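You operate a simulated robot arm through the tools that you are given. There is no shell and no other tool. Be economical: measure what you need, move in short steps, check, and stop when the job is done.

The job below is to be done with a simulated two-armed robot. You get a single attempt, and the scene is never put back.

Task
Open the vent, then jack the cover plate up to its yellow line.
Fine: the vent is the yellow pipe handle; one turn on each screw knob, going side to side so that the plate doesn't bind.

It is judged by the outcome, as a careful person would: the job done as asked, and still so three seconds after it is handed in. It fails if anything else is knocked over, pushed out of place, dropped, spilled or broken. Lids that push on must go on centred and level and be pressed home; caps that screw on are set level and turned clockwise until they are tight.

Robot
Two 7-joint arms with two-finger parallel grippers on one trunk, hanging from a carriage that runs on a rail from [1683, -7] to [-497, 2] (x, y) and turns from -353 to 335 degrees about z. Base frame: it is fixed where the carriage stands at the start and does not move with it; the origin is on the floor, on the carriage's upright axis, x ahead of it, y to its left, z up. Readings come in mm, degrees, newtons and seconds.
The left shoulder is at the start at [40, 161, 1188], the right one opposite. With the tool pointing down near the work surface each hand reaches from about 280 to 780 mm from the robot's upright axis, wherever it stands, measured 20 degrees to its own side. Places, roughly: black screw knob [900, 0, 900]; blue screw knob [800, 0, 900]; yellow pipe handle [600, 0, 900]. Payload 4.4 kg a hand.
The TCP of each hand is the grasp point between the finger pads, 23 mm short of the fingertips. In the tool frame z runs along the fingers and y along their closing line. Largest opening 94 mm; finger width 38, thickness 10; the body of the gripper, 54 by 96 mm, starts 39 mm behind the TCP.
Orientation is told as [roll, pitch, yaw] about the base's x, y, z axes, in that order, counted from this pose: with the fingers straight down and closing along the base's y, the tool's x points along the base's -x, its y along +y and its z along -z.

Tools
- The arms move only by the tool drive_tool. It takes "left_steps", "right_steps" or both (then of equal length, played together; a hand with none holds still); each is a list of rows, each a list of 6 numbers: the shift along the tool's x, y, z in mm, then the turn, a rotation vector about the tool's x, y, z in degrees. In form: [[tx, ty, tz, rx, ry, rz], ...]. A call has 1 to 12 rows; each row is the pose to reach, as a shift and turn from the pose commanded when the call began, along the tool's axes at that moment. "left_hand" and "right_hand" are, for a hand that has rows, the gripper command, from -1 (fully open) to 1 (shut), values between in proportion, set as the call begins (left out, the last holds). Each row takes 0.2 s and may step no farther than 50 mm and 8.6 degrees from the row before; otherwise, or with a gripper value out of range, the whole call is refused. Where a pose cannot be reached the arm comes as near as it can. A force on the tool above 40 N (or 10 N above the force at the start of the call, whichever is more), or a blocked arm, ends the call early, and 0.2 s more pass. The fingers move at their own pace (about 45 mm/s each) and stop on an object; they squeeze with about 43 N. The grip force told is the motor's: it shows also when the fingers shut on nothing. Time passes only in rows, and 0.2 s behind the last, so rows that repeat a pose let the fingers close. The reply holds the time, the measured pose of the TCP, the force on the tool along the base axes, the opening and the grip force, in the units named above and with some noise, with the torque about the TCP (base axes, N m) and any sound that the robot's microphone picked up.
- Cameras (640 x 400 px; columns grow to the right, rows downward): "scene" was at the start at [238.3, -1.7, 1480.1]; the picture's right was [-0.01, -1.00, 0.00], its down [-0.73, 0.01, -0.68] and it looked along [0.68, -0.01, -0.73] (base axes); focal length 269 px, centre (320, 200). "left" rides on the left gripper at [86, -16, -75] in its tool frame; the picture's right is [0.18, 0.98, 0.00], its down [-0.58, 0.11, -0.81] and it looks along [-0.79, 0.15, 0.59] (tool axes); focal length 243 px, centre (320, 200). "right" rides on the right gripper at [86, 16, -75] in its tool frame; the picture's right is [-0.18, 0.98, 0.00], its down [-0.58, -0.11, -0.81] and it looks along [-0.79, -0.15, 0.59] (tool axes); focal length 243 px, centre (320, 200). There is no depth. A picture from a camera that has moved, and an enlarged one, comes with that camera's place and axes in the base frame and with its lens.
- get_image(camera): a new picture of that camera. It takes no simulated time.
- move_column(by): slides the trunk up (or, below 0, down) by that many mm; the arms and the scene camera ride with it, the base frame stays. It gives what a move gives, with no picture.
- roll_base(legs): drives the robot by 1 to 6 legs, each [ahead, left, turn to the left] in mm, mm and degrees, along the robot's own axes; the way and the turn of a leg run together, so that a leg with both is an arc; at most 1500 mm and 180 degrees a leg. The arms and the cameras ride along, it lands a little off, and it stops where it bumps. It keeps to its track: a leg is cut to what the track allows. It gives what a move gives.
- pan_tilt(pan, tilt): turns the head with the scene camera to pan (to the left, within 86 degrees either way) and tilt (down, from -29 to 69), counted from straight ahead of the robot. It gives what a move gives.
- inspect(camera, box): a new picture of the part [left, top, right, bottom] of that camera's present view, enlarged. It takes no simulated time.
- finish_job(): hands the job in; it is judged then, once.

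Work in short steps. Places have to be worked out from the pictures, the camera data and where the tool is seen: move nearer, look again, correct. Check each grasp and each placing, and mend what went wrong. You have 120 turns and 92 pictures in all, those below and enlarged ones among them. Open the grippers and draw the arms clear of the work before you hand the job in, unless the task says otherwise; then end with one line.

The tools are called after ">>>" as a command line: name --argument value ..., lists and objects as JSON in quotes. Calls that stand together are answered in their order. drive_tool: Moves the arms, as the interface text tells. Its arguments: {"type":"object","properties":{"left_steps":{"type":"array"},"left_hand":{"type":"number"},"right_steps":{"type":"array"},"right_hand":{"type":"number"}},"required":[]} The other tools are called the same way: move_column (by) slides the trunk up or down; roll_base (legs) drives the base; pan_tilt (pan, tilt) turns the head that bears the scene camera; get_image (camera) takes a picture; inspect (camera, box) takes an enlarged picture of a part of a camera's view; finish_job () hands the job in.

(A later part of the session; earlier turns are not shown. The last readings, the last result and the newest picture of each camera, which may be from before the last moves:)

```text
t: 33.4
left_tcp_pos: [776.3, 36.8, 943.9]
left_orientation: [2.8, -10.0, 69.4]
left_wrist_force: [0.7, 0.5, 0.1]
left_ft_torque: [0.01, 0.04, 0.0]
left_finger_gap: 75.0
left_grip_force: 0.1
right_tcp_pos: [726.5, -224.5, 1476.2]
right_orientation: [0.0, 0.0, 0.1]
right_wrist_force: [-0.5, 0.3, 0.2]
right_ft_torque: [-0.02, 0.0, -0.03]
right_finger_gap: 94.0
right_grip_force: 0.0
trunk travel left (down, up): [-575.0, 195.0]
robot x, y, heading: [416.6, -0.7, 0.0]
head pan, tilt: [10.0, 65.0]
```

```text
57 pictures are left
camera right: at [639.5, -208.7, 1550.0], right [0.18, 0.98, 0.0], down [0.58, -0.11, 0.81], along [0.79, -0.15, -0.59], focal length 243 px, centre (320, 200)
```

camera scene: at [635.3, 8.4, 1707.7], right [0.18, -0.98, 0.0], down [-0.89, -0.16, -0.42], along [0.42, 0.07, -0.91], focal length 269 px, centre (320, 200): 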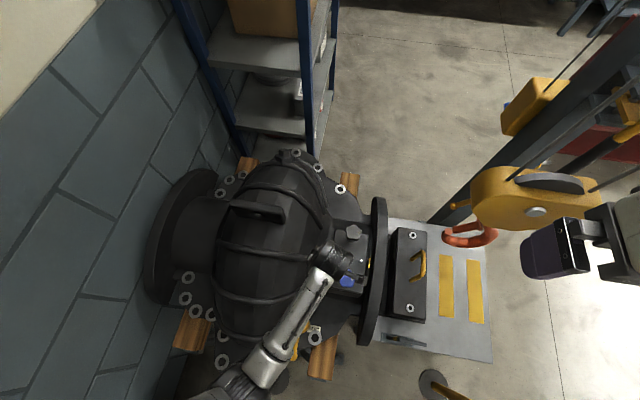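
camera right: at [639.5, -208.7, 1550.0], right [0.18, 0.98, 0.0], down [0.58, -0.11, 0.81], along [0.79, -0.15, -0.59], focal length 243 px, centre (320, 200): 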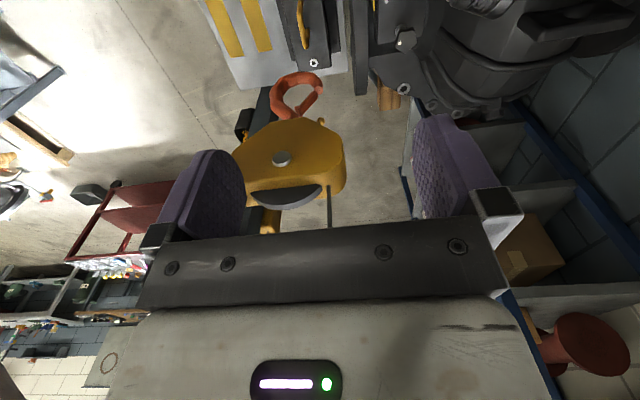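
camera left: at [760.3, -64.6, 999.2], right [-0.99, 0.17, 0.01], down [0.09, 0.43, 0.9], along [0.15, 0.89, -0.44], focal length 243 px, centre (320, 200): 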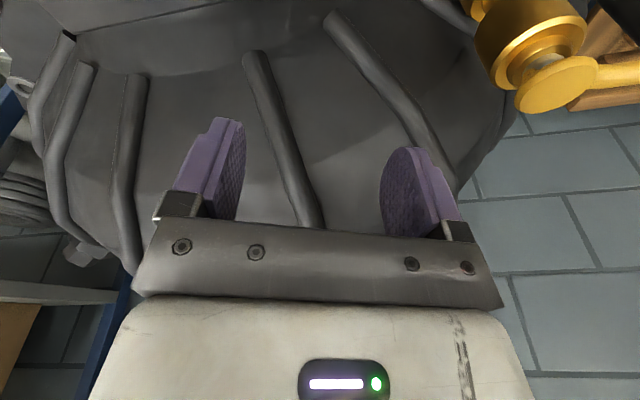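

The left elbow hangs low over the foot plate and valve, which is a poor posture here. I lift the trunk straight up to free it, then I'll use the right arm, whose elbow side is open.

>>> move_column --by 190

>>> get_image --camera "scene"

```text
t: 35.5
left_tcp_pos: [775.3, 36.9, 1133.1]
left_orientation: [2.8, -10.0, 69.4]
left_wrist_force: [0.0, -0.4, -0.5]
left_ft_torque: [-0.01, 0.0, -0.03]
left_finger_gap: 75.2
left_grip_force: 0.0
right_tcp_pos: [725.7, -223.7, 1665.5]
right_orientation: [0.0, 0.0, 0.0]
right_wrist_force: [-0.1, -0.2, 0.0]
right_ft_torque: [-0.01, 0.0, -0.01]
right_finger_gap: 93.9
right_grip_force: 0.0
trunk travel left (down, up): [-765.0, 5.0]
robot x, y, heading: [415.6, -3.3, 0.2]
head pan, tilt: [10.0, 65.0]
```

```text
56 pictures are left
camera scene: at [635.2, 8.4, 1897.6], right [0.18, -0.98, 0.0], down [-0.89, -0.16, -0.42], along [0.42, 0.07, -0.91], focal length 269 px, centre (320, 200)
```

scene: 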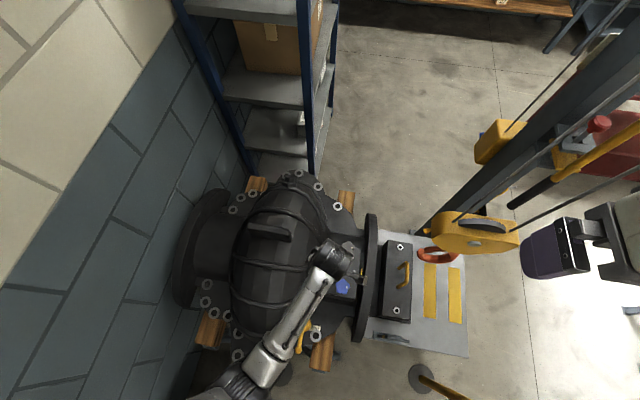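

The arm is free and the vent lever still points toward the robot. I level the left hand, unwind its yaw while raising and drawing it back to the left.

>>> drive_tool --left_steps '[[0, 0, -20, 1.4, 5, 0], [0, 0, -40, 2.8, 10, 0], [0, 0, -60, 2.8, 10, 0], [0, 0, -60, 2.8, 10, 0]]'

>>> drive_tool --left_steps '[[0, 0, -20, 0, 0, 8], [0, 0, -40, 0, 0, 16], [0, 0, -60, 0, 0, 24], [0, 0, -80, 0, 0, 32], [0, 0, -100, 0, 0, 40], [0, 0, -120, 0, 0, 48], [0, 0, -140, 0, 0, 56], [0, 0, -160, 0, 0, 64], [0, 0, -170, 0, 0, 69], [0, 0, -170, 0, 0, 69]]'

```text
t: 36.7
left_tcp_pos: [772.8, 80.7, 1165.7]
left_orientation: [2.7, -7.1, 69.1]
left_wrist_force: [-1.1, 0.4, 0.1]
left_ft_torque: [-0.01, 0.01, 0.01]
left_finger_gap: 75.2
left_grip_force: 0.0
right_tcp_pos: [724.3, -224.6, 1664.4]
right_orientation: [0.0, 0.1, 0.1]
right_wrist_force: [-0.4, -0.3, 0.2]
right_ft_torque: [0.02, 0.01, 0.0]
right_finger_gap: 94.0
right_grip_force: 0.0
trunk travel left (down, up): [-765.0, 5.0]
robot x, y, heading: [413.7, -1.0, 0.0]
head pan, tilt: [10.0, 65.0]
stopped in row 4 (left hand): the arm was blocked; the commanded pose is now the measured one
```

```text
t: 37.7
left_tcp_pos: [765.9, 142.4, 1208.4]
left_orientation: [14.5, -11.3, 38.9]
left_wrist_force: [0.1, -0.7, 0.5]
left_ft_torque: [0.01, 0.01, -0.02]
left_finger_gap: 75.4
left_grip_force: 0.0
left hand out of reach, approached as far as the arm can: row 4
right_tcp_pos: [725.1, -223.3, 1664.5]
right_orientation: [0.0, 0.0, 0.1]
right_wrist_force: [-0.2, 0.1, 0.1]
right_ft_torque: [0.05, 0.01, 0.02]
right_finger_gap: 93.9
right_grip_force: 0.0
trunk travel left (down, up): [-765.0, 5.0]
robot x, y, heading: [421.5, -1.4, -0.1]
head pan, tilt: [10.0, 65.0]
stopped in row 4 (left hand): the arm was blocked; the commanded pose is now the measured one
```

Still "blocked", now in free air, so it may be a joint limit or self-contact. Look again.

>>> pan_tilt --pan 40 --tilt 65

>>> get_image --camera "scene"

```text
t: 38.6
left_tcp_pos: [766.1, 141.9, 1208.7]
left_orientation: [14.3, -11.3, 39.0]
left_wrist_force: [0.3, -0.3, 0.1]
left_ft_torque: [0.0, 0.05, 0.01]
left_finger_gap: 75.2
left_grip_force: 0.0
right_tcp_pos: [724.4, -224.5, 1664.5]
right_orientation: [0.0, 0.0, 0.1]
right_wrist_force: [-0.7, 1.0, -0.7]
right_ft_torque: [0.0, -0.02, 0.01]
right_finger_gap: 93.9
right_grip_force: 0.0
trunk travel left (down, up): [-765.0, 5.0]
robot x, y, heading: [414.6, -5.6, -0.0]
head pan, tilt: [40.0, 65.0]
```

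```text
55 pictures are left
camera scene: at [622.0, 36.8, 1897.7], right [0.64, -0.77, 0.0], down [-0.69, -0.58, -0.42], along [0.32, 0.27, -0.91], focal length 269 px, centre (320, 200)
```

scene: 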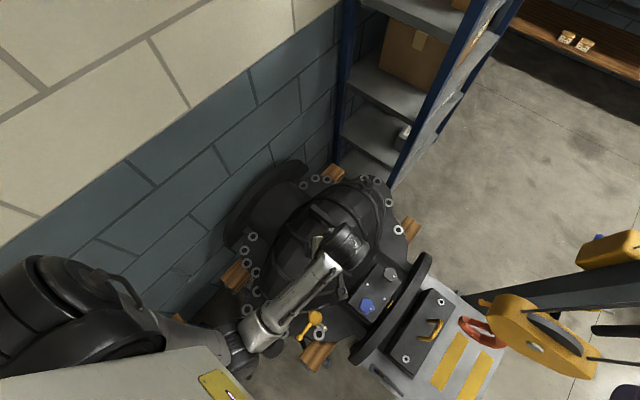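

Nothing visibly touching; it looks like a wrist joint limit from the odd orientation. I draw the hand back toward the robot and up without rotating.

>>> drive_tool --left_steps '[[20, 16, -20, 0, 0, 0], [39, 31, -40, 0, 0, 0], [58, 47, -60, 0, 0, 0], [78, 63, -80, 0, 0, 0], [98, 78, -100, 0, 0, 0], [98, 78, -100, 0, 0, 0]]'

```text
t: 39.3
left_tcp_pos: [716.7, 184.9, 1242.0]
left_orientation: [21.7, -18.1, 35.2]
left_wrist_force: [0.5, 1.0, 0.4]
left_ft_torque: [-0.05, 0.0, 0.01]
left_finger_gap: 75.1
left_grip_force: 0.0
right_tcp_pos: [725.6, -225.0, 1665.2]
right_orientation: [0.0, 0.0, 0.2]
right_wrist_force: [0.8, -0.6, -0.1]
right_ft_torque: [-0.05, 0.0, 0.02]
right_finger_gap: 94.0
right_grip_force: 0.0
trunk travel left (down, up): [-765.0, 5.0]
robot x, y, heading: [419.0, 1.5, -0.0]
head pan, tilt: [40.0, 65.0]
stopped in row 3 (left hand): the arm was blocked; the commanded pose is now the measured one
```

The elbow is at its folding limit because the hand is too close under the raised shoulder. I move the hand outward to the earlier good relative pose, un-tilting it on the way.

>>> drive_tool --left_steps '[[14, -27, -6, 3.3, 1.35, 4.7], [28, -55, -12, 6.6, 2.7, 9.5], [42, -82, -18, 9.9, 4, 14.2], [56, -110, -24, 13.2, 5.4, 19], [69, -137, -29, 16.5, 6.7, 23.7], [83, -165, -35, 19.8, 8.1, 28.4], [97, -192, -41, 23.1, 9.4, 33.2], [111, -220, -47, 26.4, 10.8, 37.9], [111, -220, -47, 26.4, 10.8, 37.9]]'

>>> get_image --camera "scene"

```text
t: 40.1
left_tcp_pos: [736.6, 168.4, 1205.3]
left_orientation: [24.6, -15.0, 20.5]
left_wrist_force: [-0.2, 0.0, 0.6]
left_ft_torque: [-0.02, -0.01, -0.01]
left_finger_gap: 75.0
left_grip_force: 0.1
right_tcp_pos: [724.7, -223.5, 1665.0]
right_orientation: [0.0, 0.0, 0.2]
right_wrist_force: [0.2, -0.2, -0.4]
right_ft_torque: [0.01, 0.0, -0.03]
right_finger_gap: 94.1
right_grip_force: 0.0
trunk travel left (down, up): [-765.0, 5.0]
robot x, y, heading: [416.1, -0.6, -0.0]
head pan, tilt: [40.0, 65.0]
stopped in row 3 (left hand): the arm was blocked; the commanded pose is now the measured one
```

```text
54 pictures are left
camera scene: at [621.9, 36.9, 1897.7], right [0.64, -0.76, 0.0], down [-0.69, -0.58, -0.42], along [0.32, 0.27, -0.91], focal length 269 px, centre (320, 200)
```

scene: 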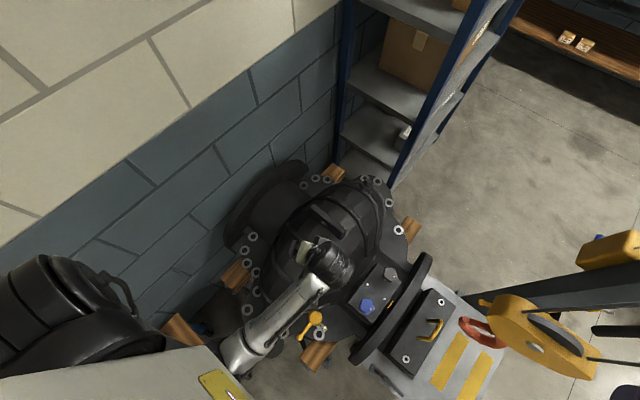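

The elbow has tucked in under the robot's own body, which is what blocks it. Extending the hand forward and to the right (translation only) should swing it out.

>>> drive_tool --left_steps '[[-14, -28, 3, 0, 0, 0], [-29, -56, 6, 0, 0, 0], [-43, -84, 9, 0, 0, 0], [-58, -112, 12, 0, 0, 0], [-72, -140, 15, 0, 0, 0], [-86, -168, 17, 0, 0, 0], [-86, -168, 17, 0, 0, 0]]'

```text
t: 40.9
left_tcp_pos: [801.6, 190.4, 1157.1]
left_orientation: [34.0, -17.0, 17.3]
left_wrist_force: [-0.7, 0.0, 0.0]
left_ft_torque: [0.0, -0.03, -0.02]
left_finger_gap: 75.0
left_grip_force: 0.1
right_tcp_pos: [724.7, -223.7, 1664.5]
right_orientation: [0.1, 0.0, 0.2]
right_wrist_force: [0.1, -0.5, 0.3]
right_ft_torque: [0.0, -0.04, 0.01]
right_finger_gap: 94.0
right_grip_force: 0.0
trunk travel left (down, up): [-765.0, 5.0]
robot x, y, heading: [416.3, -0.4, -0.0]
head pan, tilt: [40.0, 65.0]
stopped in row 4 (left hand): the arm was blocked; the commanded pose is now the measured one
```

The hand can't be brought to -y because the upper arm is against the body. I move it outward to +y instead, to swing the elbow off the body.

>>> drive_tool --left_steps '[[-18, 23, 13, 0, 0, 0], [-35, 46, 26, 0, 0, 0], [-52, 70, 38, 0, 0, 0], [-70, 93, 51, 0, 0, 0], [-70, 93, 51, 0, 0, 0]]'

>>> get_image --camera "scene"

```text
t: 42.1
left_tcp_pos: [832.0, 308.7, 1187.4]
left_orientation: [33.9, -16.9, 17.3]
left_wrist_force: [-0.9, -0.9, -0.2]
left_ft_torque: [0.0, 0.02, 0.01]
left_finger_gap: 75.2
left_grip_force: 0.0
right_tcp_pos: [725.8, -224.3, 1665.0]
right_orientation: [0.0, 0.0, 0.1]
right_wrist_force: [-0.5, -0.3, -0.2]
right_ft_torque: [0.01, 0.0, -0.02]
right_finger_gap: 94.0
right_grip_force: 0.0
trunk travel left (down, up): [-765.0, 5.0]
robot x, y, heading: [418.4, -3.0, 0.1]
head pan, tilt: [40.0, 65.0]
```

```text
53 pictures are left
camera scene: at [621.9, 36.9, 1897.7], right [0.64, -0.76, 0.0], down [-0.69, -0.58, -0.42], along [0.32, 0.27, -0.91], focal length 269 px, centre (320, 200)
```

scene: 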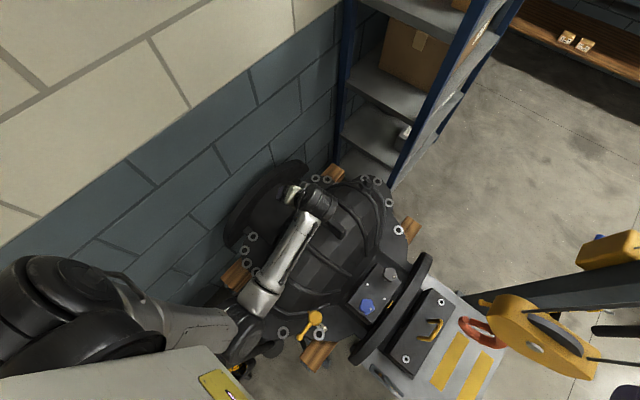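

Free now. I straighten the hand's orientation here.

>>> drive_tool --left_steps '[[0, 0, 0, 6, 1.9, 3.6], [0, 0, 0, 12, 3.8, 7.2], [0, 0, 0, 18, 5.6, 10.8], [0, 0, 0, 24, 7.5, 14.5], [0, 0, 0, 30, 9.4, 18.1], [0, 0, 0, 36, 11.3, 21.7], [0, 0, 0, 36, 11.3, 21.7]]'

```text
t: 43.7
left_tcp_pos: [831.0, 309.8, 1186.5]
left_orientation: [-0.1, -0.1, -0.1]
left_wrist_force: [0.4, 0.1, -0.2]
left_ft_torque: [-0.02, -0.06, -0.03]
left_finger_gap: 75.0
left_grip_force: 0.0
right_tcp_pos: [725.2, -224.0, 1664.0]
right_orientation: [0.0, 0.0, 0.2]
right_wrist_force: [-0.5, 0.5, -0.4]
right_ft_torque: [0.0, 0.03, -0.02]
right_finger_gap: 93.8
right_grip_force: 0.0
trunk travel left (down, up): [-765.0, 5.0]
robot x, y, heading: [414.8, -2.5, 0.2]
head pan, tilt: [40.0, 65.0]
```

The left arm is healthy again. Now reposition for the right arm: back the robot ~130 mm, lower the trunk in two stages while raising the left hand so it stays clear of the vessel.

>>> roll_base --legs '[[-130, 0, 0]]'

>>> drive_tool --left_hand -1 --left_steps '[[0, -10, -40, 0, 0, 0], [0, -20, -80, 0, 0, 0], [0, -30, -120, 0, 0, 0], [0, -40, -150, 0, 0, 0], [0, -40, -150, 0, 0, 0]]' --right_steps '[[-20, 0, 0, 0, 0, 0], [-40, 0, 0, 0, 0, 0], [-60, 0, 0, 0, 0, 0], [-80, 0, 0, 0, 0, 0], [-80, 0, 0, 0, 0, 0]]'

>>> move_column --by -145

>>> drive_tool --left_steps '[[0, -10, -40, 0, 0, 0], [0, -20, -80, 0, 0, 0], [0, -30, -120, 0, 0, 0], [0, -40, -150, 0, 0, 0], [0, -40, -150, 0, 0, 0]]'

>>> move_column --by -145

>>> pan_tilt --pan 0 --tilt 50

>>> get_image --camera "scene"

```text
t: 45.0
left_tcp_pos: [701.3, 309.8, 1185.8]
left_orientation: [0.0, 0.1, 0.0]
left_wrist_force: [0.3, -0.7, 0.2]
left_ft_torque: [0.01, 0.0, -0.01]
left_finger_gap: 75.4
left_grip_force: 0.1
right_tcp_pos: [594.5, -223.8, 1663.5]
right_orientation: [0.0, -0.1, 0.1]
right_wrist_force: [0.9, 0.9, -0.1]
right_ft_torque: [0.01, -0.04, -0.01]
right_finger_gap: 94.0
right_grip_force: 0.0
trunk travel left (down, up): [-765.0, 5.0]
robot x, y, heading: [285.8, -1.5, 0.1]
head pan, tilt: [40.0, 65.0]
```

```text
t: 45.7
left_tcp_pos: [692.5, 370.0, 1270.7]
left_orientation: [9.3, 0.3, 3.1]
left_wrist_force: [0.0, 0.2, -0.2]
left_ft_torque: [-0.04, -0.05, 0.0]
left_finger_gap: 94.1
left_grip_force: 0.1
left hand out of reach, approached as far as the arm can: row 2, 3
right_tcp_pos: [639.1, -222.9, 1664.5]
right_orientation: [-0.1, 0.1, 0.2]
right_wrist_force: [0.0, -0.6, -0.5]
right_ft_torque: [-0.02, -0.02, -0.01]
right_finger_gap: 94.0
right_grip_force: 0.0
trunk travel left (down, up): [-765.0, 5.0]
robot x, y, heading: [286.7, 0.8, 0.2]
head pan, tilt: [40.0, 65.0]
stopped in row 3 (left hand): the arm was blocked; the commanded pose is now the measured one
```

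```text
t: 47.4
left_tcp_pos: [692.5, 370.5, 1124.5]
left_orientation: [9.3, 0.5, 3.0]
left_wrist_force: [-0.6, 0.4, -0.1]
left_ft_torque: [0.0, 0.02, -0.01]
left_finger_gap: 94.1
left_grip_force: 0.0
right_tcp_pos: [637.3, -223.0, 1519.0]
right_orientation: [0.0, 0.0, 0.1]
right_wrist_force: [0.1, 0.2, -0.1]
right_ft_torque: [-0.03, -0.02, 0.0]
right_finger_gap: 94.0
right_grip_force: 0.0
trunk travel left (down, up): [-620.0, 150.0]
robot x, y, heading: [284.5, -4.2, 0.2]
head pan, tilt: [40.0, 65.0]
```

```text
t: 48.6
left_tcp_pos: [728.6, 378.4, 1230.7]
left_orientation: [11.1, 0.1, 3.9]
left_wrist_force: [-0.1, -0.5, -0.3]
left_ft_torque: [-0.02, 0.02, 0.03]
left_finger_gap: 94.1
left_grip_force: 0.1
left hand out of reach, approached as far as the arm can: row 2, 3, 4, 5
right_tcp_pos: [637.5, -222.8, 1518.9]
right_orientation: [0.0, 0.1, 0.1]
right_wrist_force: [-0.4, 0.1, -0.4]
right_ft_torque: [0.03, 0.02, -0.04]
right_finger_gap: 94.3
right_grip_force: 0.1
trunk travel left (down, up): [-620.0, 150.0]
robot x, y, heading: [288.3, 1.1, 0.2]
head pan, tilt: [40.0, 65.0]
```

```text
t: 50.3
left_tcp_pos: [730.3, 378.0, 1086.4]
left_orientation: [10.7, -0.1, 4.3]
left_wrist_force: [0.1, -0.6, 0.1]
left_ft_torque: [0.05, 0.03, 0.01]
left_finger_gap: 94.0
left_grip_force: 0.0
right_tcp_pos: [638.0, -222.3, 1375.4]
right_orientation: [-0.1, 0.0, 0.2]
right_wrist_force: [-1.3, 0.3, -0.5]
right_ft_torque: [0.0, 0.0, -0.01]
right_finger_gap: 94.0
right_grip_force: 0.2
trunk travel left (down, up): [-475.0, 295.0]
robot x, y, heading: [288.4, -3.3, 0.0]
head pan, tilt: [40.0, 65.0]
```

```text
t: 51.4
left_tcp_pos: [730.6, 378.4, 1087.2]
left_orientation: [10.7, -0.1, 4.1]
left_wrist_force: [-0.4, 0.5, 0.4]
left_ft_torque: [-0.01, 0.0, -0.01]
left_finger_gap: 93.6
left_grip_force: 0.1
right_tcp_pos: [638.5, -223.0, 1373.4]
right_orientation: [0.1, 0.0, 0.2]
right_wrist_force: [-0.3, 0.0, -0.8]
right_ft_torque: [0.0, 0.0, 0.01]
right_finger_gap: 94.1
right_grip_force: 0.1
trunk travel left (down, up): [-475.0, 295.0]
robot x, y, heading: [287.8, -1.5, -0.1]
head pan, tilt: [0.0, 50.0]
```

```text
52 pictures are left
camera scene: at [522.1, -1.5, 1625.8], right [0.0, -1.0, 0.0], down [-0.77, 0.0, -0.64], along [0.64, 0.0, -0.77], focal length 269 px, centre (320, 200)
```

scene: 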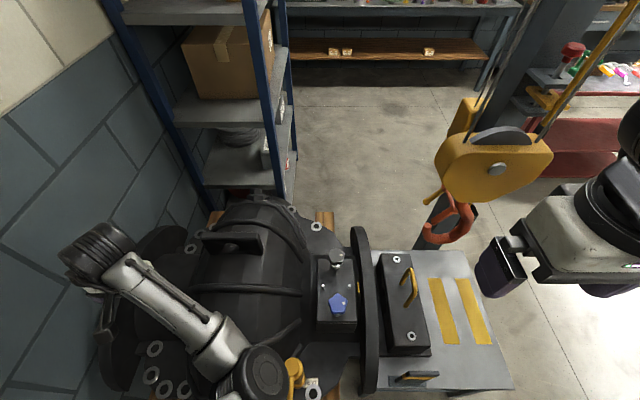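

Left hand is parked over the far side of the vessel, elbow well above the valve. Now the right hand: bring it over the blue knob at z≈990.

>>> drive_tool --right_hand -0.6 --right_steps '[[-13, 17, 38, 0, 0, 0], [-26, 34, 76, 0, 0, 0], [-40, 52, 115, 0, 0, 0], [-53, 69, 153, 0, 0, 0], [-66, 86, 191, 0, 0, 0], [-79, 103, 230, 0, 0, 0], [-92, 120, 268, 0, 0, 0], [-106, 138, 306, 0, 0, 0], [-119, 155, 345, 0, 0, 0], [-132, 172, 383, 0, 0, 0], [-132, 172, 383, 0, 0, 0]]'

>>> get_image --camera "scene"

>>> get_image --camera "right"

```text
t: 53.8
left_tcp_pos: [729.7, 378.0, 1087.0]
left_orientation: [10.7, -0.1, 4.3]
left_wrist_force: [0.4, 0.4, -0.2]
left_ft_torque: [-0.01, -0.03, -0.02]
left_finger_gap: 94.1
left_grip_force: 0.0
right_tcp_pos: [770.8, -51.3, 992.2]
right_orientation: [-0.1, 0.1, 0.2]
right_wrist_force: [0.6, -0.2, -0.5]
right_ft_torque: [-0.02, 0.01, 0.01]
right_finger_gap: 75.1
right_grip_force: 0.1
trunk travel left (down, up): [-475.0, 295.0]
robot x, y, heading: [285.3, -2.1, 0.2]
head pan, tilt: [0.0, 50.0]
```

```text
51 pictures are left
camera scene: at [522.2, -1.7, 1625.8], right [0.0, -1.0, 0.0], down [-0.77, 0.0, -0.64], along [0.64, 0.0, -0.77], focal length 269 px, centre (320, 200)
```

scene: 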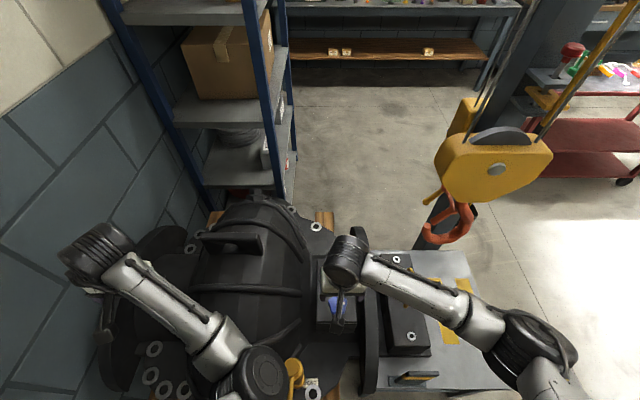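

```text
50 pictures are left
camera right: at [683.8, -35.4, 1066.1], right [0.18, 0.98, 0.0], down [0.58, -0.11, 0.81], along [0.79, -0.15, -0.59], focal length 243 px, centre (320, 200)
```

right: 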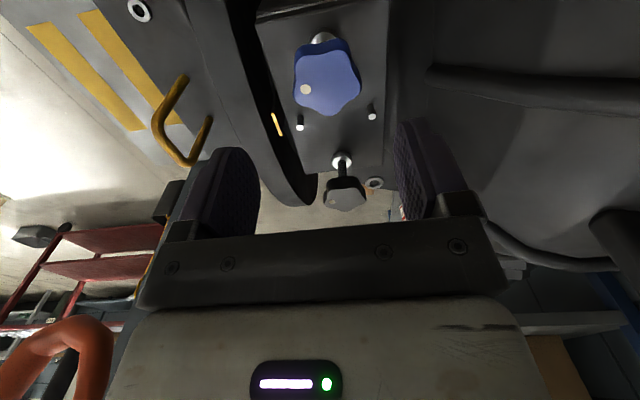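

Right elbow is well outside and clear. Rotate the right hand toward yaw +63° at height to see whether it goes smoothly.

>>> drive_tool --right_steps '[[0, 0, 0, 0, 0, -8], [0, 0, 0, 0, 0, -16], [0, 0, 0, 0, 0, -24], [0, 0, 0, 0, 0, -32], [0, 0, 0, 0, 0, -40], [0, 0, 0, 0, 0, -48], [0, 0, 0, 0, 0, -56], [0, 0, 0, 0, 0, -63], [0, 0, 0, 0, 0, -63]]'

>>> get_image --camera "right"

```text
t: 55.8
left_tcp_pos: [731.1, 378.1, 1086.7]
left_orientation: [10.8, -0.1, 4.2]
left_wrist_force: [0.4, -0.8, 0.4]
left_ft_torque: [0.03, -0.01, 0.02]
left_finger_gap: 94.1
left_grip_force: 0.1
right_tcp_pos: [770.1, -50.5, 991.5]
right_orientation: [0.0, 0.0, 63.2]
right_wrist_force: [-0.4, 0.2, 0.4]
right_ft_torque: [-0.04, 0.02, -0.02]
right_finger_gap: 75.1
right_grip_force: 0.2
trunk travel left (down, up): [-475.0, 295.0]
robot x, y, heading: [283.3, -3.8, -0.3]
head pan, tilt: [0.0, 50.0]
```

```text
49 pictures are left
camera right: at [716.9, -121.1, 1066.8], right [-0.8, 0.61, 0.0], down [0.36, 0.47, 0.81], along [0.49, 0.64, -0.59], focal length 243 px, centre (320, 200)
```

right: 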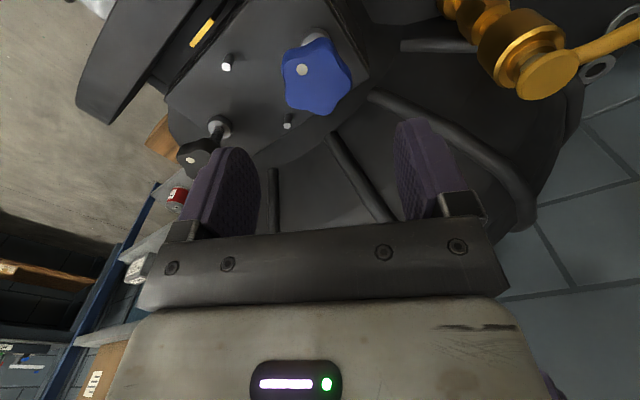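

Smooth, and the vent lever is seen still open. Continue to yaw +135° at height for a half-turn stroke.

>>> drive_tool --right_steps '[[0, 0, 0, 0, 0, -8], [0, 0, 0, 0, 0, -16], [0, 0, 0, 0, 0, -24], [0, 0, 0, 0, 0, -32], [0, 0, 0, 0, 0, -40], [0, 0, 0, 0, 0, -48], [0, 0, 0, 0, 0, -56], [0, 0, 0, 0, 0, -64], [0, 0, 0, 0, 0, -72], [0, 0, 0, 0, 0, -72]]'

>>> get_image --camera "right"

```text
t: 58.0
left_tcp_pos: [729.9, 377.6, 1087.3]
left_orientation: [10.7, -0.1, 4.2]
left_wrist_force: [1.0, 1.0, -0.4]
left_ft_torque: [0.01, 0.02, -0.03]
left_finger_gap: 93.9
left_grip_force: 0.0
right_tcp_pos: [768.2, -50.7, 992.9]
right_orientation: [0.1, 0.0, 135.3]
right_wrist_force: [-0.3, 0.1, 0.3]
right_ft_torque: [-0.01, 0.02, 0.01]
right_finger_gap: 75.2
right_grip_force: 0.1
trunk travel left (down, up): [-475.0, 295.0]
robot x, y, heading: [288.1, 0.3, 0.1]
head pan, tilt: [0.0, 50.0]
```

```text
48 pictures are left
camera right: at [819.9, -123.3, 1066.6], right [-0.82, -0.57, 0.0], down [-0.34, 0.49, 0.81], along [-0.46, 0.66, -0.59], focal length 243 px, centre (320, 200)
```

right: 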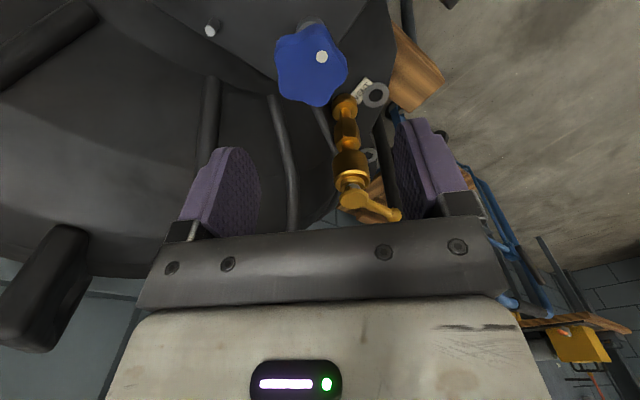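

Good wrist range here. Knob centre averages to [772, -52]. Descend over the blue knob to z≈886 with the fingers open, then look.

>>> drive_tool --right_steps '[[3, -2, 30, 0, 0, 0], [3.5, -2, 60, 0, 0, 0], [3.5, -2, 80, 0, 0, 0], [3.5, -2, 94, 0, 0, 0], [3.5, -2, 105, 0, 0, 0], [3.5, -2, 105, 0, 0, 0]]'

>>> get_image --camera "right"

```text
t: 59.4
left_tcp_pos: [729.6, 377.4, 1087.0]
left_orientation: [10.8, -0.1, 4.2]
left_wrist_force: [0.3, -0.5, 0.7]
left_ft_torque: [-0.02, 0.0, 0.01]
left_finger_gap: 93.9
left_grip_force: 0.0
right_tcp_pos: [773.3, -50.7, 885.9]
right_orientation: [0.0, 0.0, 135.2]
right_wrist_force: [-0.3, -0.1, 0.7]
right_ft_torque: [0.03, 0.01, -0.01]
right_finger_gap: 75.2
right_grip_force: 0.0
trunk travel left (down, up): [-475.0, 295.0]
robot x, y, heading: [285.9, -3.7, 0.3]
head pan, tilt: [0.0, 50.0]
```

```text
47 pictures are left
camera right: at [824.1, -124.1, 961.6], right [-0.82, -0.57, 0.0], down [-0.34, 0.49, 0.81], along [-0.46, 0.66, -0.59], focal length 243 px, centre (320, 200)
```

right: 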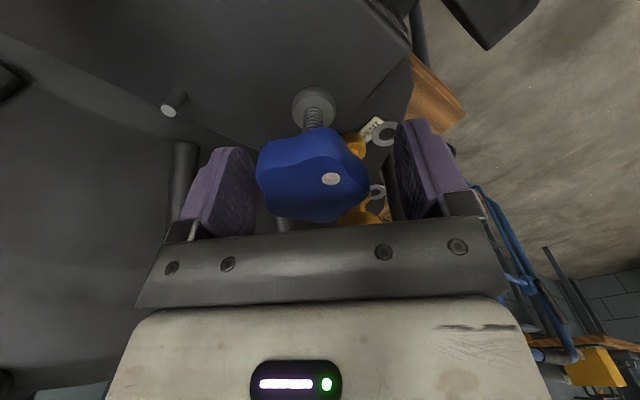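

The knob sits between the pads. Close the grip.

>>> drive_tool --right_hand 1 --right_steps '[[0, 0, 0, 0, 0, 0], [0, 0, 0, 0, 0, 0], [0, 0, 0, 0, 0, 0], [0, 0, 0, 0, 0, 0]]'

>>> get_image --camera "right"

```text
t: 60.4
left_tcp_pos: [731.6, 380.9, 1088.4]
left_orientation: [10.8, -0.3, 4.2]
left_wrist_force: [-0.5, 0.5, -0.8]
left_ft_torque: [0.0, -0.02, 0.01]
left_finger_gap: 93.7
left_grip_force: 0.0
right_tcp_pos: [776.0, -49.6, 885.8]
right_orientation: [-0.2, 0.0, 135.2]
right_wrist_force: [16.2, 12.4, -12.9]
right_ft_torque: [0.4, -0.52, -0.05]
right_finger_gap: 49.2
right_grip_force: 45.1
trunk travel left (down, up): [-475.0, 295.0]
robot x, y, heading: [288.7, 4.4, -0.3]
head pan, tilt: [0.0, 50.0]
```

```text
46 pictures are left
camera right: at [826.6, -121.2, 962.4], right [-0.82, -0.57, 0.0], down [-0.34, 0.48, 0.81], along [-0.46, 0.67, -0.59], focal length 243 px, centre (320, 200)
```

right: 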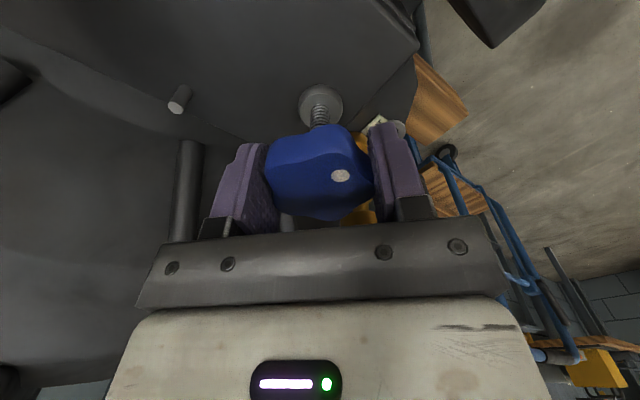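

Gripped (49 mm across). The side load says the knob centre is a few mm further out along the pads' line; I shift 3 mm to relieve it and turn clockwise 86°.

>>> drive_tool --right_steps '[[0, -3, 0, 0, 0, 0], [0, -3, 0, 0, 0, 8], [0, -3, 0, 0, 0, 16], [0, -3, 0, 0, 0, 24], [0, -3, 0, 0, 0, 32], [0, -3, 0, 0, 0, 40], [0, -3, 0, 0, 0, 48], [0, -3, 0, 0, 0, 56], [0, -3, 0, 0, 0, 64], [0, -3, 0, 0, 0, 72], [0, -3, 0, 0, 0, 80], [0, -3, 0, 0, 0, 86]]'

>>> get_image --camera "right"

```text
t: 63.0
left_tcp_pos: [730.3, 379.0, 1087.7]
left_orientation: [10.7, -0.1, 4.2]
left_wrist_force: [-0.2, 0.1, 0.2]
left_ft_torque: [0.02, 0.02, -0.01]
left_finger_gap: 94.0
left_grip_force: 0.1
right_tcp_pos: [775.4, -48.1, 887.2]
right_orientation: [0.1, -0.1, 49.2]
right_wrist_force: [-4.9, 5.3, 20.3]
right_ft_torque: [0.25, -0.05, 0.03]
right_finger_gap: 49.0
right_grip_force: 45.4
trunk travel left (down, up): [-475.0, 295.0]
robot x, y, heading: [287.1, -1.8, -0.0]
head pan, tilt: [0.0, 50.0]
```

```text
45 pictures are left
camera right: at [707.5, -103.6, 962.4], right [-0.62, 0.78, 0.0], down [0.46, 0.37, 0.81], along [0.63, 0.5, -0.59], focal length 243 px, centre (320, 200)
```

right: 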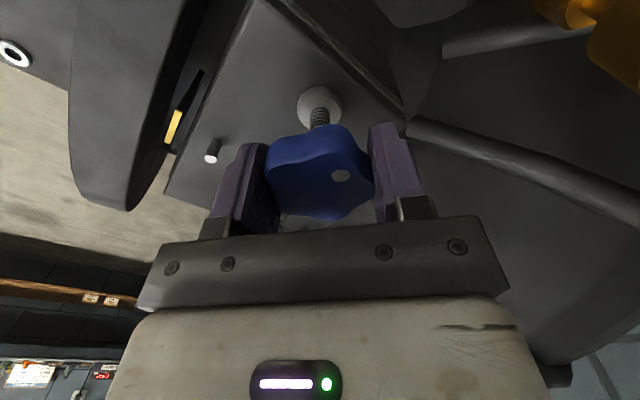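

The knob turned with the hand. Upward load suggests the knob is rising (plate being jacked), so I relieve by 2 mm upward and turn a further 90° clockwise.

>>> drive_tool --right_steps '[[0, 0, -2, 0, 0, 8], [0, 0, -2, 0, 0, 16], [0, 0, -2, 0, 0, 24], [0, 0, -2, 0, 0, 32], [0, 0, -2, 0, 0, 40], [0, 0, -2, 0, 0, 48], [0, 0, -2, 0, 0, 56], [0, 0, -2, 0, 0, 64], [0, 0, -2, 0, 0, 72], [0, 0, -2, 0, 0, 80], [0, 0, -2, 0, 0, 88], [0, 0, -2, 0, 0, 94]]'

>>> get_image --camera "right"

```text
t: 65.4
left_tcp_pos: [730.8, 381.4, 1088.7]
left_orientation: [11.0, -0.3, 4.5]
left_wrist_force: [-0.3, -0.1, -0.2]
left_ft_torque: [0.01, -0.03, 0.01]
left_finger_gap: 93.8
left_grip_force: 0.1
right_tcp_pos: [775.6, -47.5, 887.1]
right_orientation: [0.0, 0.2, -36.4]
right_wrist_force: [8.1, 7.4, -14.5]
right_ft_torque: [-0.11, -0.75, 0.01]
right_finger_gap: 49.0
right_grip_force: 45.1
trunk travel left (down, up): [-475.0, 295.0]
robot x, y, heading: [287.1, -1.2, 0.3]
head pan, tilt: [0.0, 50.0]
stopped in row 11 (right hand): the force on the tool passed its limit at 41 N (the readings are from after the stop); the commanded pose is now the measured one
```

```text
44 pictures are left
camera right: at [716.3, 16.2, 962.7], right [0.73, 0.68, 0.0], down [0.41, -0.43, 0.8], along [0.55, -0.59, -0.59], focal length 243 px, centre (320, 200)
```

right: 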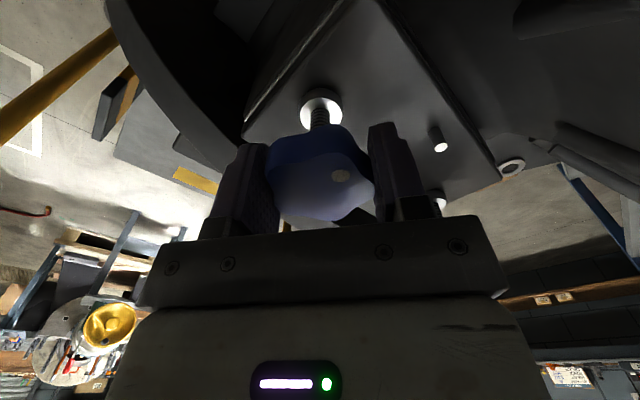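

Blue has turned about 172° clockwise. I release it, rise, and look at how the plate moved against the yellow line.

>>> drive_tool --right_hand -0.6 --right_steps '[[0, 0, 0, 0, 0, 0], [0, 0, 0, 0, 0, 0], [0, 0, 0, 0, 0, 0], [0, 0, -40, 0, 0, 0], [0, 0, -80, 0, 0, 0], [0, 0, -100, 0, 0, 0], [0, 0, -100, 0, 0, 0]]'

>>> drive_tool --right_steps '[[0, 0, 0, 0, 0, -7], [0, 0, 0, 0, 0, -14], [0, 0, 0, 0, 0, -21], [0, 0, 0, 0, 0, -28], [0, 0, 0, 0, 0, -36], [0, 0, 0, 0, 0, -36]]'

>>> inspect --camera "right" --box '[220, 0, 440, 220]'

```text
t: 67.0
left_tcp_pos: [729.5, 379.3, 1087.2]
left_orientation: [10.7, -0.1, 4.5]
left_wrist_force: [-0.6, 0.1, 0.2]
left_ft_torque: [-0.02, 0.01, -0.01]
left_finger_gap: 93.9
left_grip_force: 0.1
right_tcp_pos: [775.4, -51.1, 987.3]
right_orientation: [-0.2, 0.1, -36.5]
right_wrist_force: [0.2, -0.2, -0.2]
right_ft_torque: [0.01, 0.02, 0.0]
right_finger_gap: 75.3
right_grip_force: 0.1
trunk travel left (down, up): [-475.0, 295.0]
robot x, y, heading: [285.7, 3.4, -0.0]
head pan, tilt: [0.0, 50.0]
```

```text
t: 68.4
left_tcp_pos: [729.7, 379.8, 1088.6]
left_orientation: [10.9, -0.1, 4.3]
left_wrist_force: [1.1, 0.3, 0.2]
left_ft_torque: [-0.03, -0.03, -0.03]
left_finger_gap: 93.9
left_grip_force: 0.0
right_tcp_pos: [775.2, -49.7, 986.5]
right_orientation: [-0.1, 0.2, -0.3]
right_wrist_force: [0.1, 0.6, -0.1]
right_ft_torque: [0.01, -0.05, -0.03]
right_finger_gap: 75.1
right_grip_force: 0.1
trunk travel left (down, up): [-475.0, 295.0]
robot x, y, heading: [284.4, -3.2, -0.2]
head pan, tilt: [0.0, 50.0]
```

```text
1.82 times, centred on (330, 110) of right
camera zoom: at [689.9, -33.4, 1062.8], right [0.19, 0.98, 0.0], down [0.58, -0.11, 0.8], along [0.79, -0.15, -0.59], focal length 441 px, centre (302, 364)
```

zoom: 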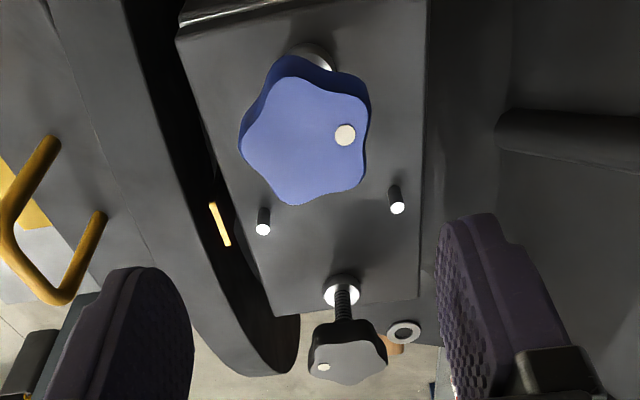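

Blue's dot has moved half a turn and its screw now sits shorter above the plate. Next the black knob, estimated at [918, -48]: move over it while rotating toward yaw +135°.

>>> drive_tool --right_steps '[[-15, 0, 0, 0, 0, -8.5], [-30, 0, 0, 0, 0, -17], [-45, 1, 0, 0, 0, -25.5], [-60, 1, 0, 0, 0, -34], [-75, 1, 0, 0, 0, -42.5], [-90, 1, 0, 0, 0, -51], [-105, 2, 0, 0, 0, -59.5], [-120, 2, 0, 0, 0, -68], [-135, 2, 0, 0, 0, -76.5], [-143, 2, 0, 0, 0, -85], [-143, 2, 0, 0, 0, -93.5], [-143, 2, 0, 0, 0, -102]]'

>>> drive_tool --right_steps '[[0, 0, 0, 0, 0, -8], [0, 0, 0, 0, 0, -16], [0, 0, 0, 0, 0, -24], [0, 0, 0, 0, 0, -33], [0, 0, 0, 0, 0, -33]]'

>>> get_image --camera "right"

>>> get_image --camera "scene"

```text
t: 71.0
left_tcp_pos: [728.4, 380.3, 1087.2]
left_orientation: [10.8, -0.2, 4.4]
left_wrist_force: [0.5, -0.8, 0.6]
left_ft_torque: [0.02, 0.03, 0.02]
left_finger_gap: 94.1
left_grip_force: 0.0
right_tcp_pos: [919.8, -49.8, 987.1]
right_orientation: [0.2, 0.0, 101.7]
right_wrist_force: [0.2, 0.3, 0.9]
right_ft_torque: [-0.01, 0.0, 0.02]
right_finger_gap: 75.4
right_grip_force: 0.1
trunk travel left (down, up): [-475.0, 295.0]
robot x, y, heading: [285.8, -0.2, 0.1]
head pan, tilt: [0.0, 50.0]
```

```text
refused: row 4 steps farther than a row can; nothing moved
```

```text
42 pictures are left
camera right: at [921.0, -137.3, 1062.2], right [-1.0, -0.02, 0.0], down [-0.01, 0.59, 0.81], along [-0.02, 0.81, -0.59], focal length 243 px, centre (320, 200)
```

right: 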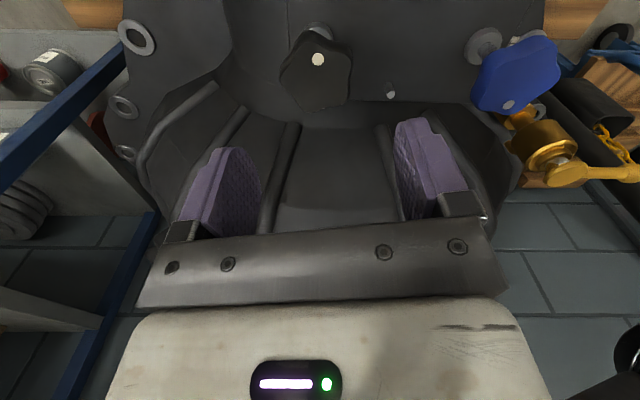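

```text
41 pictures are left
camera scene: at [522.2, -1.5, 1625.8], right [0.0, -1.0, 0.0], down [-0.77, 0.0, -0.64], along [0.64, 0.0, -0.77], focal length 269 px, centre (320, 200)
```

scene: 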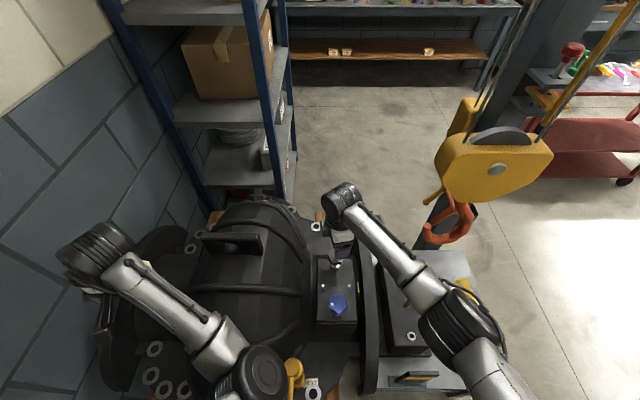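

>>> drive_tool --right_steps '[[0, 0, 0, 0, 0, -8.3], [0, 0, 10, 0, 0, -16.5], [0, 0, 30, 0, 0, -24.8], [0, 0, 50, 0, 0, -33], [0, 0, 80, 0, 0, -33], [0, 0, 101, 0, 0, -33], [0, 0, 101, 0, 0, -33]]'

>>> get_image --camera "right"

```text
t: 72.6
left_tcp_pos: [729.7, 379.8, 1087.0]
left_orientation: [11.0, -0.1, 4.5]
left_wrist_force: [0.1, -0.6, -0.4]
left_ft_torque: [-0.02, -0.01, 0.01]
left_finger_gap: 94.2
left_grip_force: 0.0
right_tcp_pos: [918.0, -49.6, 886.0]
right_orientation: [0.0, -0.1, 134.6]
right_wrist_force: [0.6, 0.4, 0.6]
right_ft_torque: [0.0, -0.01, 0.0]
right_finger_gap: 75.0
right_grip_force: 0.0
trunk travel left (down, up): [-475.0, 295.0]
robot x, y, heading: [284.8, -3.7, 0.2]
head pan, tilt: [0.0, 50.0]
```

```text
40 pictures are left
camera right: at [968.1, -122.4, 961.6], right [-0.83, -0.56, 0.0], down [-0.33, 0.49, 0.81], along [-0.45, 0.67, -0.59], focal length 243 px, centre (320, 200)
```

right: 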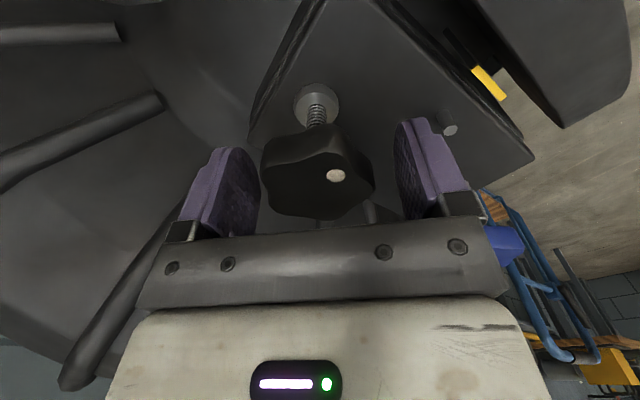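

Well placed around the black knob. Close.

>>> drive_tool --right_hand 1 --right_steps '[[0, 0, 0, 0, 0, 0], [0, 0, 0, 0, 0, 0], [0, 0, 0, 0, 0, 0], [0, 0, 0, 0, 0, 0]]'

```text
t: 73.6
left_tcp_pos: [731.1, 381.5, 1086.8]
left_orientation: [11.0, -0.1, 4.4]
left_wrist_force: [0.2, -0.6, 0.4]
left_ft_torque: [-0.01, -0.02, 0.01]
left_finger_gap: 93.8
left_grip_force: 0.0
right_tcp_pos: [917.9, -48.4, 886.6]
right_orientation: [0.0, -0.2, 134.6]
right_wrist_force: [7.5, 4.4, -6.8]
right_ft_torque: [0.07, -0.37, 0.0]
right_finger_gap: 49.4
right_grip_force: 44.6
trunk travel left (down, up): [-475.0, 295.0]
robot x, y, heading: [286.9, -0.6, 0.4]
head pan, tilt: [0.0, 50.0]
```

Gripped with little side load. Turn black clockwise 90°.

>>> drive_tool --right_steps '[[0, -1, 0, 0, 0, 8], [0, -1, 0, 0, 0, 16], [0, -1, 0, 0, 0, 24], [0, -1, 0, 0, 0, 32], [0, -1, 0, 0, 0, 40], [0, -1, 0, 0, 0, 48], [0, -1, 0, 0, 0, 56], [0, -1, 0, 0, 0, 64], [0, -1, 0, 0, 0, 72], [0, -1, 0, 0, 0, 80], [0, -1, 0, 0, 0, 88]]'

```text
t: 76.0
left_tcp_pos: [731.9, 380.2, 1088.6]
left_orientation: [10.9, -0.1, 4.4]
left_wrist_force: [-0.5, -0.1, -0.4]
left_ft_torque: [0.0, 0.01, 0.02]
left_finger_gap: 94.1
left_grip_force: 0.0
right_tcp_pos: [921.6, -48.3, 886.3]
right_orientation: [0.0, 0.1, 46.4]
right_wrist_force: [4.5, 4.3, 10.3]
right_ft_torque: [0.53, 0.01, 0.04]
right_finger_gap: 49.2
right_grip_force: 45.2
trunk travel left (down, up): [-475.0, 295.0]
robot x, y, heading: [289.2, -3.5, -0.0]
head pan, tilt: [0.0, 50.0]
```

>>> drive_tool --right_steps '[[0, 0, 0, 0, 0, 8], [0, 0, 0, 0, 0, 16], [0, 0, 0, 0, 0, 24], [0, 0, 0, 0, 0, 32], [0, 0, 0, 0, 0, 40], [0, 0, 0, 0, 0, 48], [0, 0, 0, 0, 0, 56], [0, 0, 0, 0, 0, 64], [0, 0, 0, 0, 0, 72], [0, 0, 0, 0, 0, 80], [0, 0, 0, 0, 0, 84]]'

>>> get_image --camera "right"

```text
t: 78.4
left_tcp_pos: [731.6, 379.4, 1088.6]
left_orientation: [10.9, -0.2, 4.4]
left_wrist_force: [0.2, 0.6, -0.3]
left_ft_torque: [0.0, 0.0, 0.05]
left_finger_gap: 94.1
left_grip_force: 0.2
right_tcp_pos: [919.4, -48.9, 887.7]
right_orientation: [-0.1, 0.0, -37.6]
right_wrist_force: [7.5, -3.0, 6.9]
right_ft_torque: [0.75, 0.45, 0.06]
right_finger_gap: 49.0
right_grip_force: 44.4
trunk travel left (down, up): [-475.0, 295.0]
robot x, y, heading: [287.0, -4.1, 0.2]
head pan, tilt: [0.0, 50.0]
```

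```text
39 pictures are left
camera right: at [862.9, 16.3, 962.2], right [0.75, 0.67, 0.0], down [0.4, -0.44, 0.81], along [0.54, -0.6, -0.59], focal length 243 px, centre (320, 200)
```

right: 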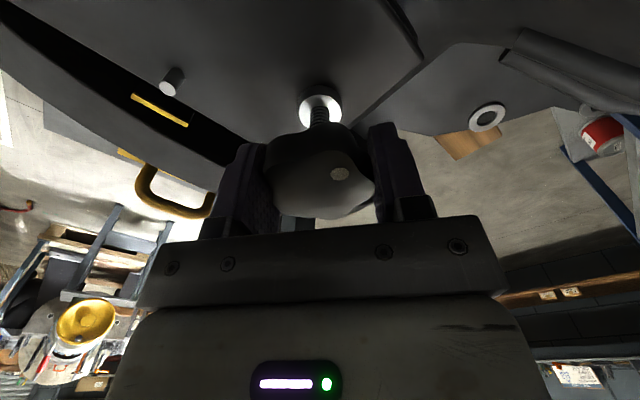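

Black has matched blue (~172°). Release, rise and inspect the plate against the yellow line.

>>> drive_tool --right_hand -0.6 --right_steps '[[0, 0, 0, 0, 0, 0], [0, 0, 0, 0, 0, 0], [0, 0, 0, 0, 0, 0], [0, 0, -40, 0, 0, -8], [0, 0, -80, 0, 0, -16], [0, 0, -100, 0, 0, -24], [0, 0, -100, 0, 0, -32], [0, 0, -100, 0, 0, -38], [0, 0, -100, 0, 0, -38]]'

>>> drive_tool --right_steps '[[30, 0, 0, 0, 0, 0], [60, 0, 0, 0, 0, 0], [90, 0, 0, 0, 0, 0], [120, 0, 0, 0, 0, 0], [144, 0, 0, 0, 0, 0], [144, 0, 0, 0, 0, 0]]'

>>> inspect --camera "right" --box '[220, 0, 440, 220]'

>>> inspect --camera "right" --box '[250, 70, 350, 170]'

```text
t: 80.4
left_tcp_pos: [730.1, 380.0, 1087.3]
left_orientation: [10.9, -0.2, 4.4]
left_wrist_force: [0.0, -0.4, 0.1]
left_ft_torque: [-0.04, -0.04, -0.02]
left_finger_gap: 93.9
left_grip_force: 0.0
right_tcp_pos: [917.8, -48.6, 987.3]
right_orientation: [0.0, 0.2, 0.6]
right_wrist_force: [0.2, -0.1, 0.9]
right_ft_torque: [-0.04, 0.0, -0.02]
right_finger_gap: 75.2
right_grip_force: 0.1
trunk travel left (down, up): [-475.0, 295.0]
robot x, y, heading: [289.0, -3.3, 0.2]
head pan, tilt: [0.0, 50.0]
```

```text
t: 82.0
left_tcp_pos: [730.7, 380.5, 1087.8]
left_orientation: [10.9, -0.2, 4.5]
left_wrist_force: [0.1, -0.6, -0.7]
left_ft_torque: [0.01, 0.0, 0.0]
left_finger_gap: 93.8
left_grip_force: 0.1
right_tcp_pos: [827.8, -118.9, 1016.6]
right_orientation: [-6.4, -6.9, -2.7]
right_wrist_force: [-0.1, 0.4, 0.2]
right_ft_torque: [-0.02, 0.02, 0.0]
right_finger_gap: 75.0
right_grip_force: 0.1
right hand out of reach, approached as far as the arm can: row 5, 6
trunk travel left (down, up): [-475.0, 295.0]
robot x, y, heading: [286.9, 0.8, 0.2]
head pan, tilt: [0.0, 50.0]
stopped in row 6 (right hand): the arm was blocked; the commanded pose is now the measured one
```

```text
1.82 times, centred on (330, 110) of right
camera zoom: at [735.6, -89.9, 1078.0], right [0.24, 0.97, -0.09], down [0.48, -0.04, 0.88], along [0.84, -0.25, -0.47], focal length 441 px, centre (302, 364)
```

zoom: 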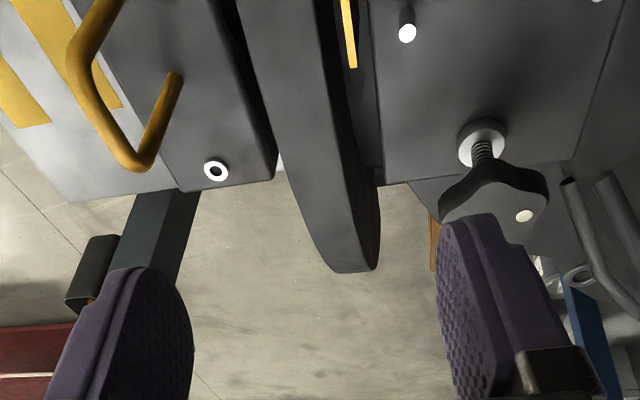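

```text
4.00 times, centred on (300, 120) of right
camera zoom: at [735.6, -89.9, 1078.0], right [0.24, 0.97, -0.09], down [0.48, -0.04, 0.88], along [0.84, -0.25, -0.47], focal length 970 px, centre (400, 520)
```

zoom: 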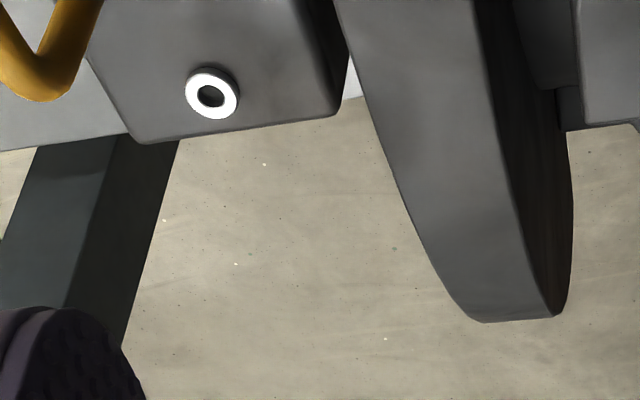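

The right arm ran out and tilted while coming back. Look at its posture.

>>> get_image --camera "scene"

```text
36 pictures are left
camera scene: at [522.3, -1.5, 1625.8], right [0.0, -1.0, 0.0], down [-0.77, 0.0, -0.64], along [0.64, 0.0, -0.77], focal length 269 px, centre (320, 200)
```

scene: 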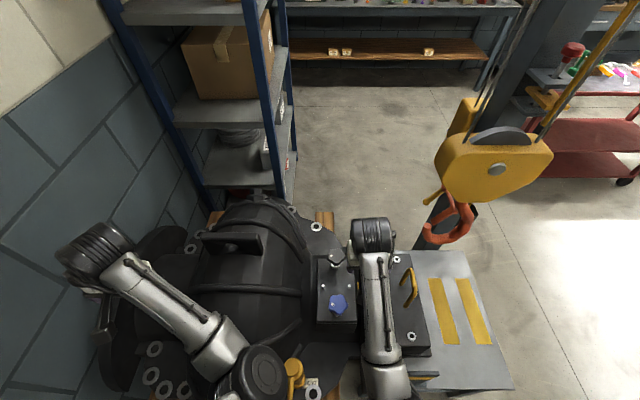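

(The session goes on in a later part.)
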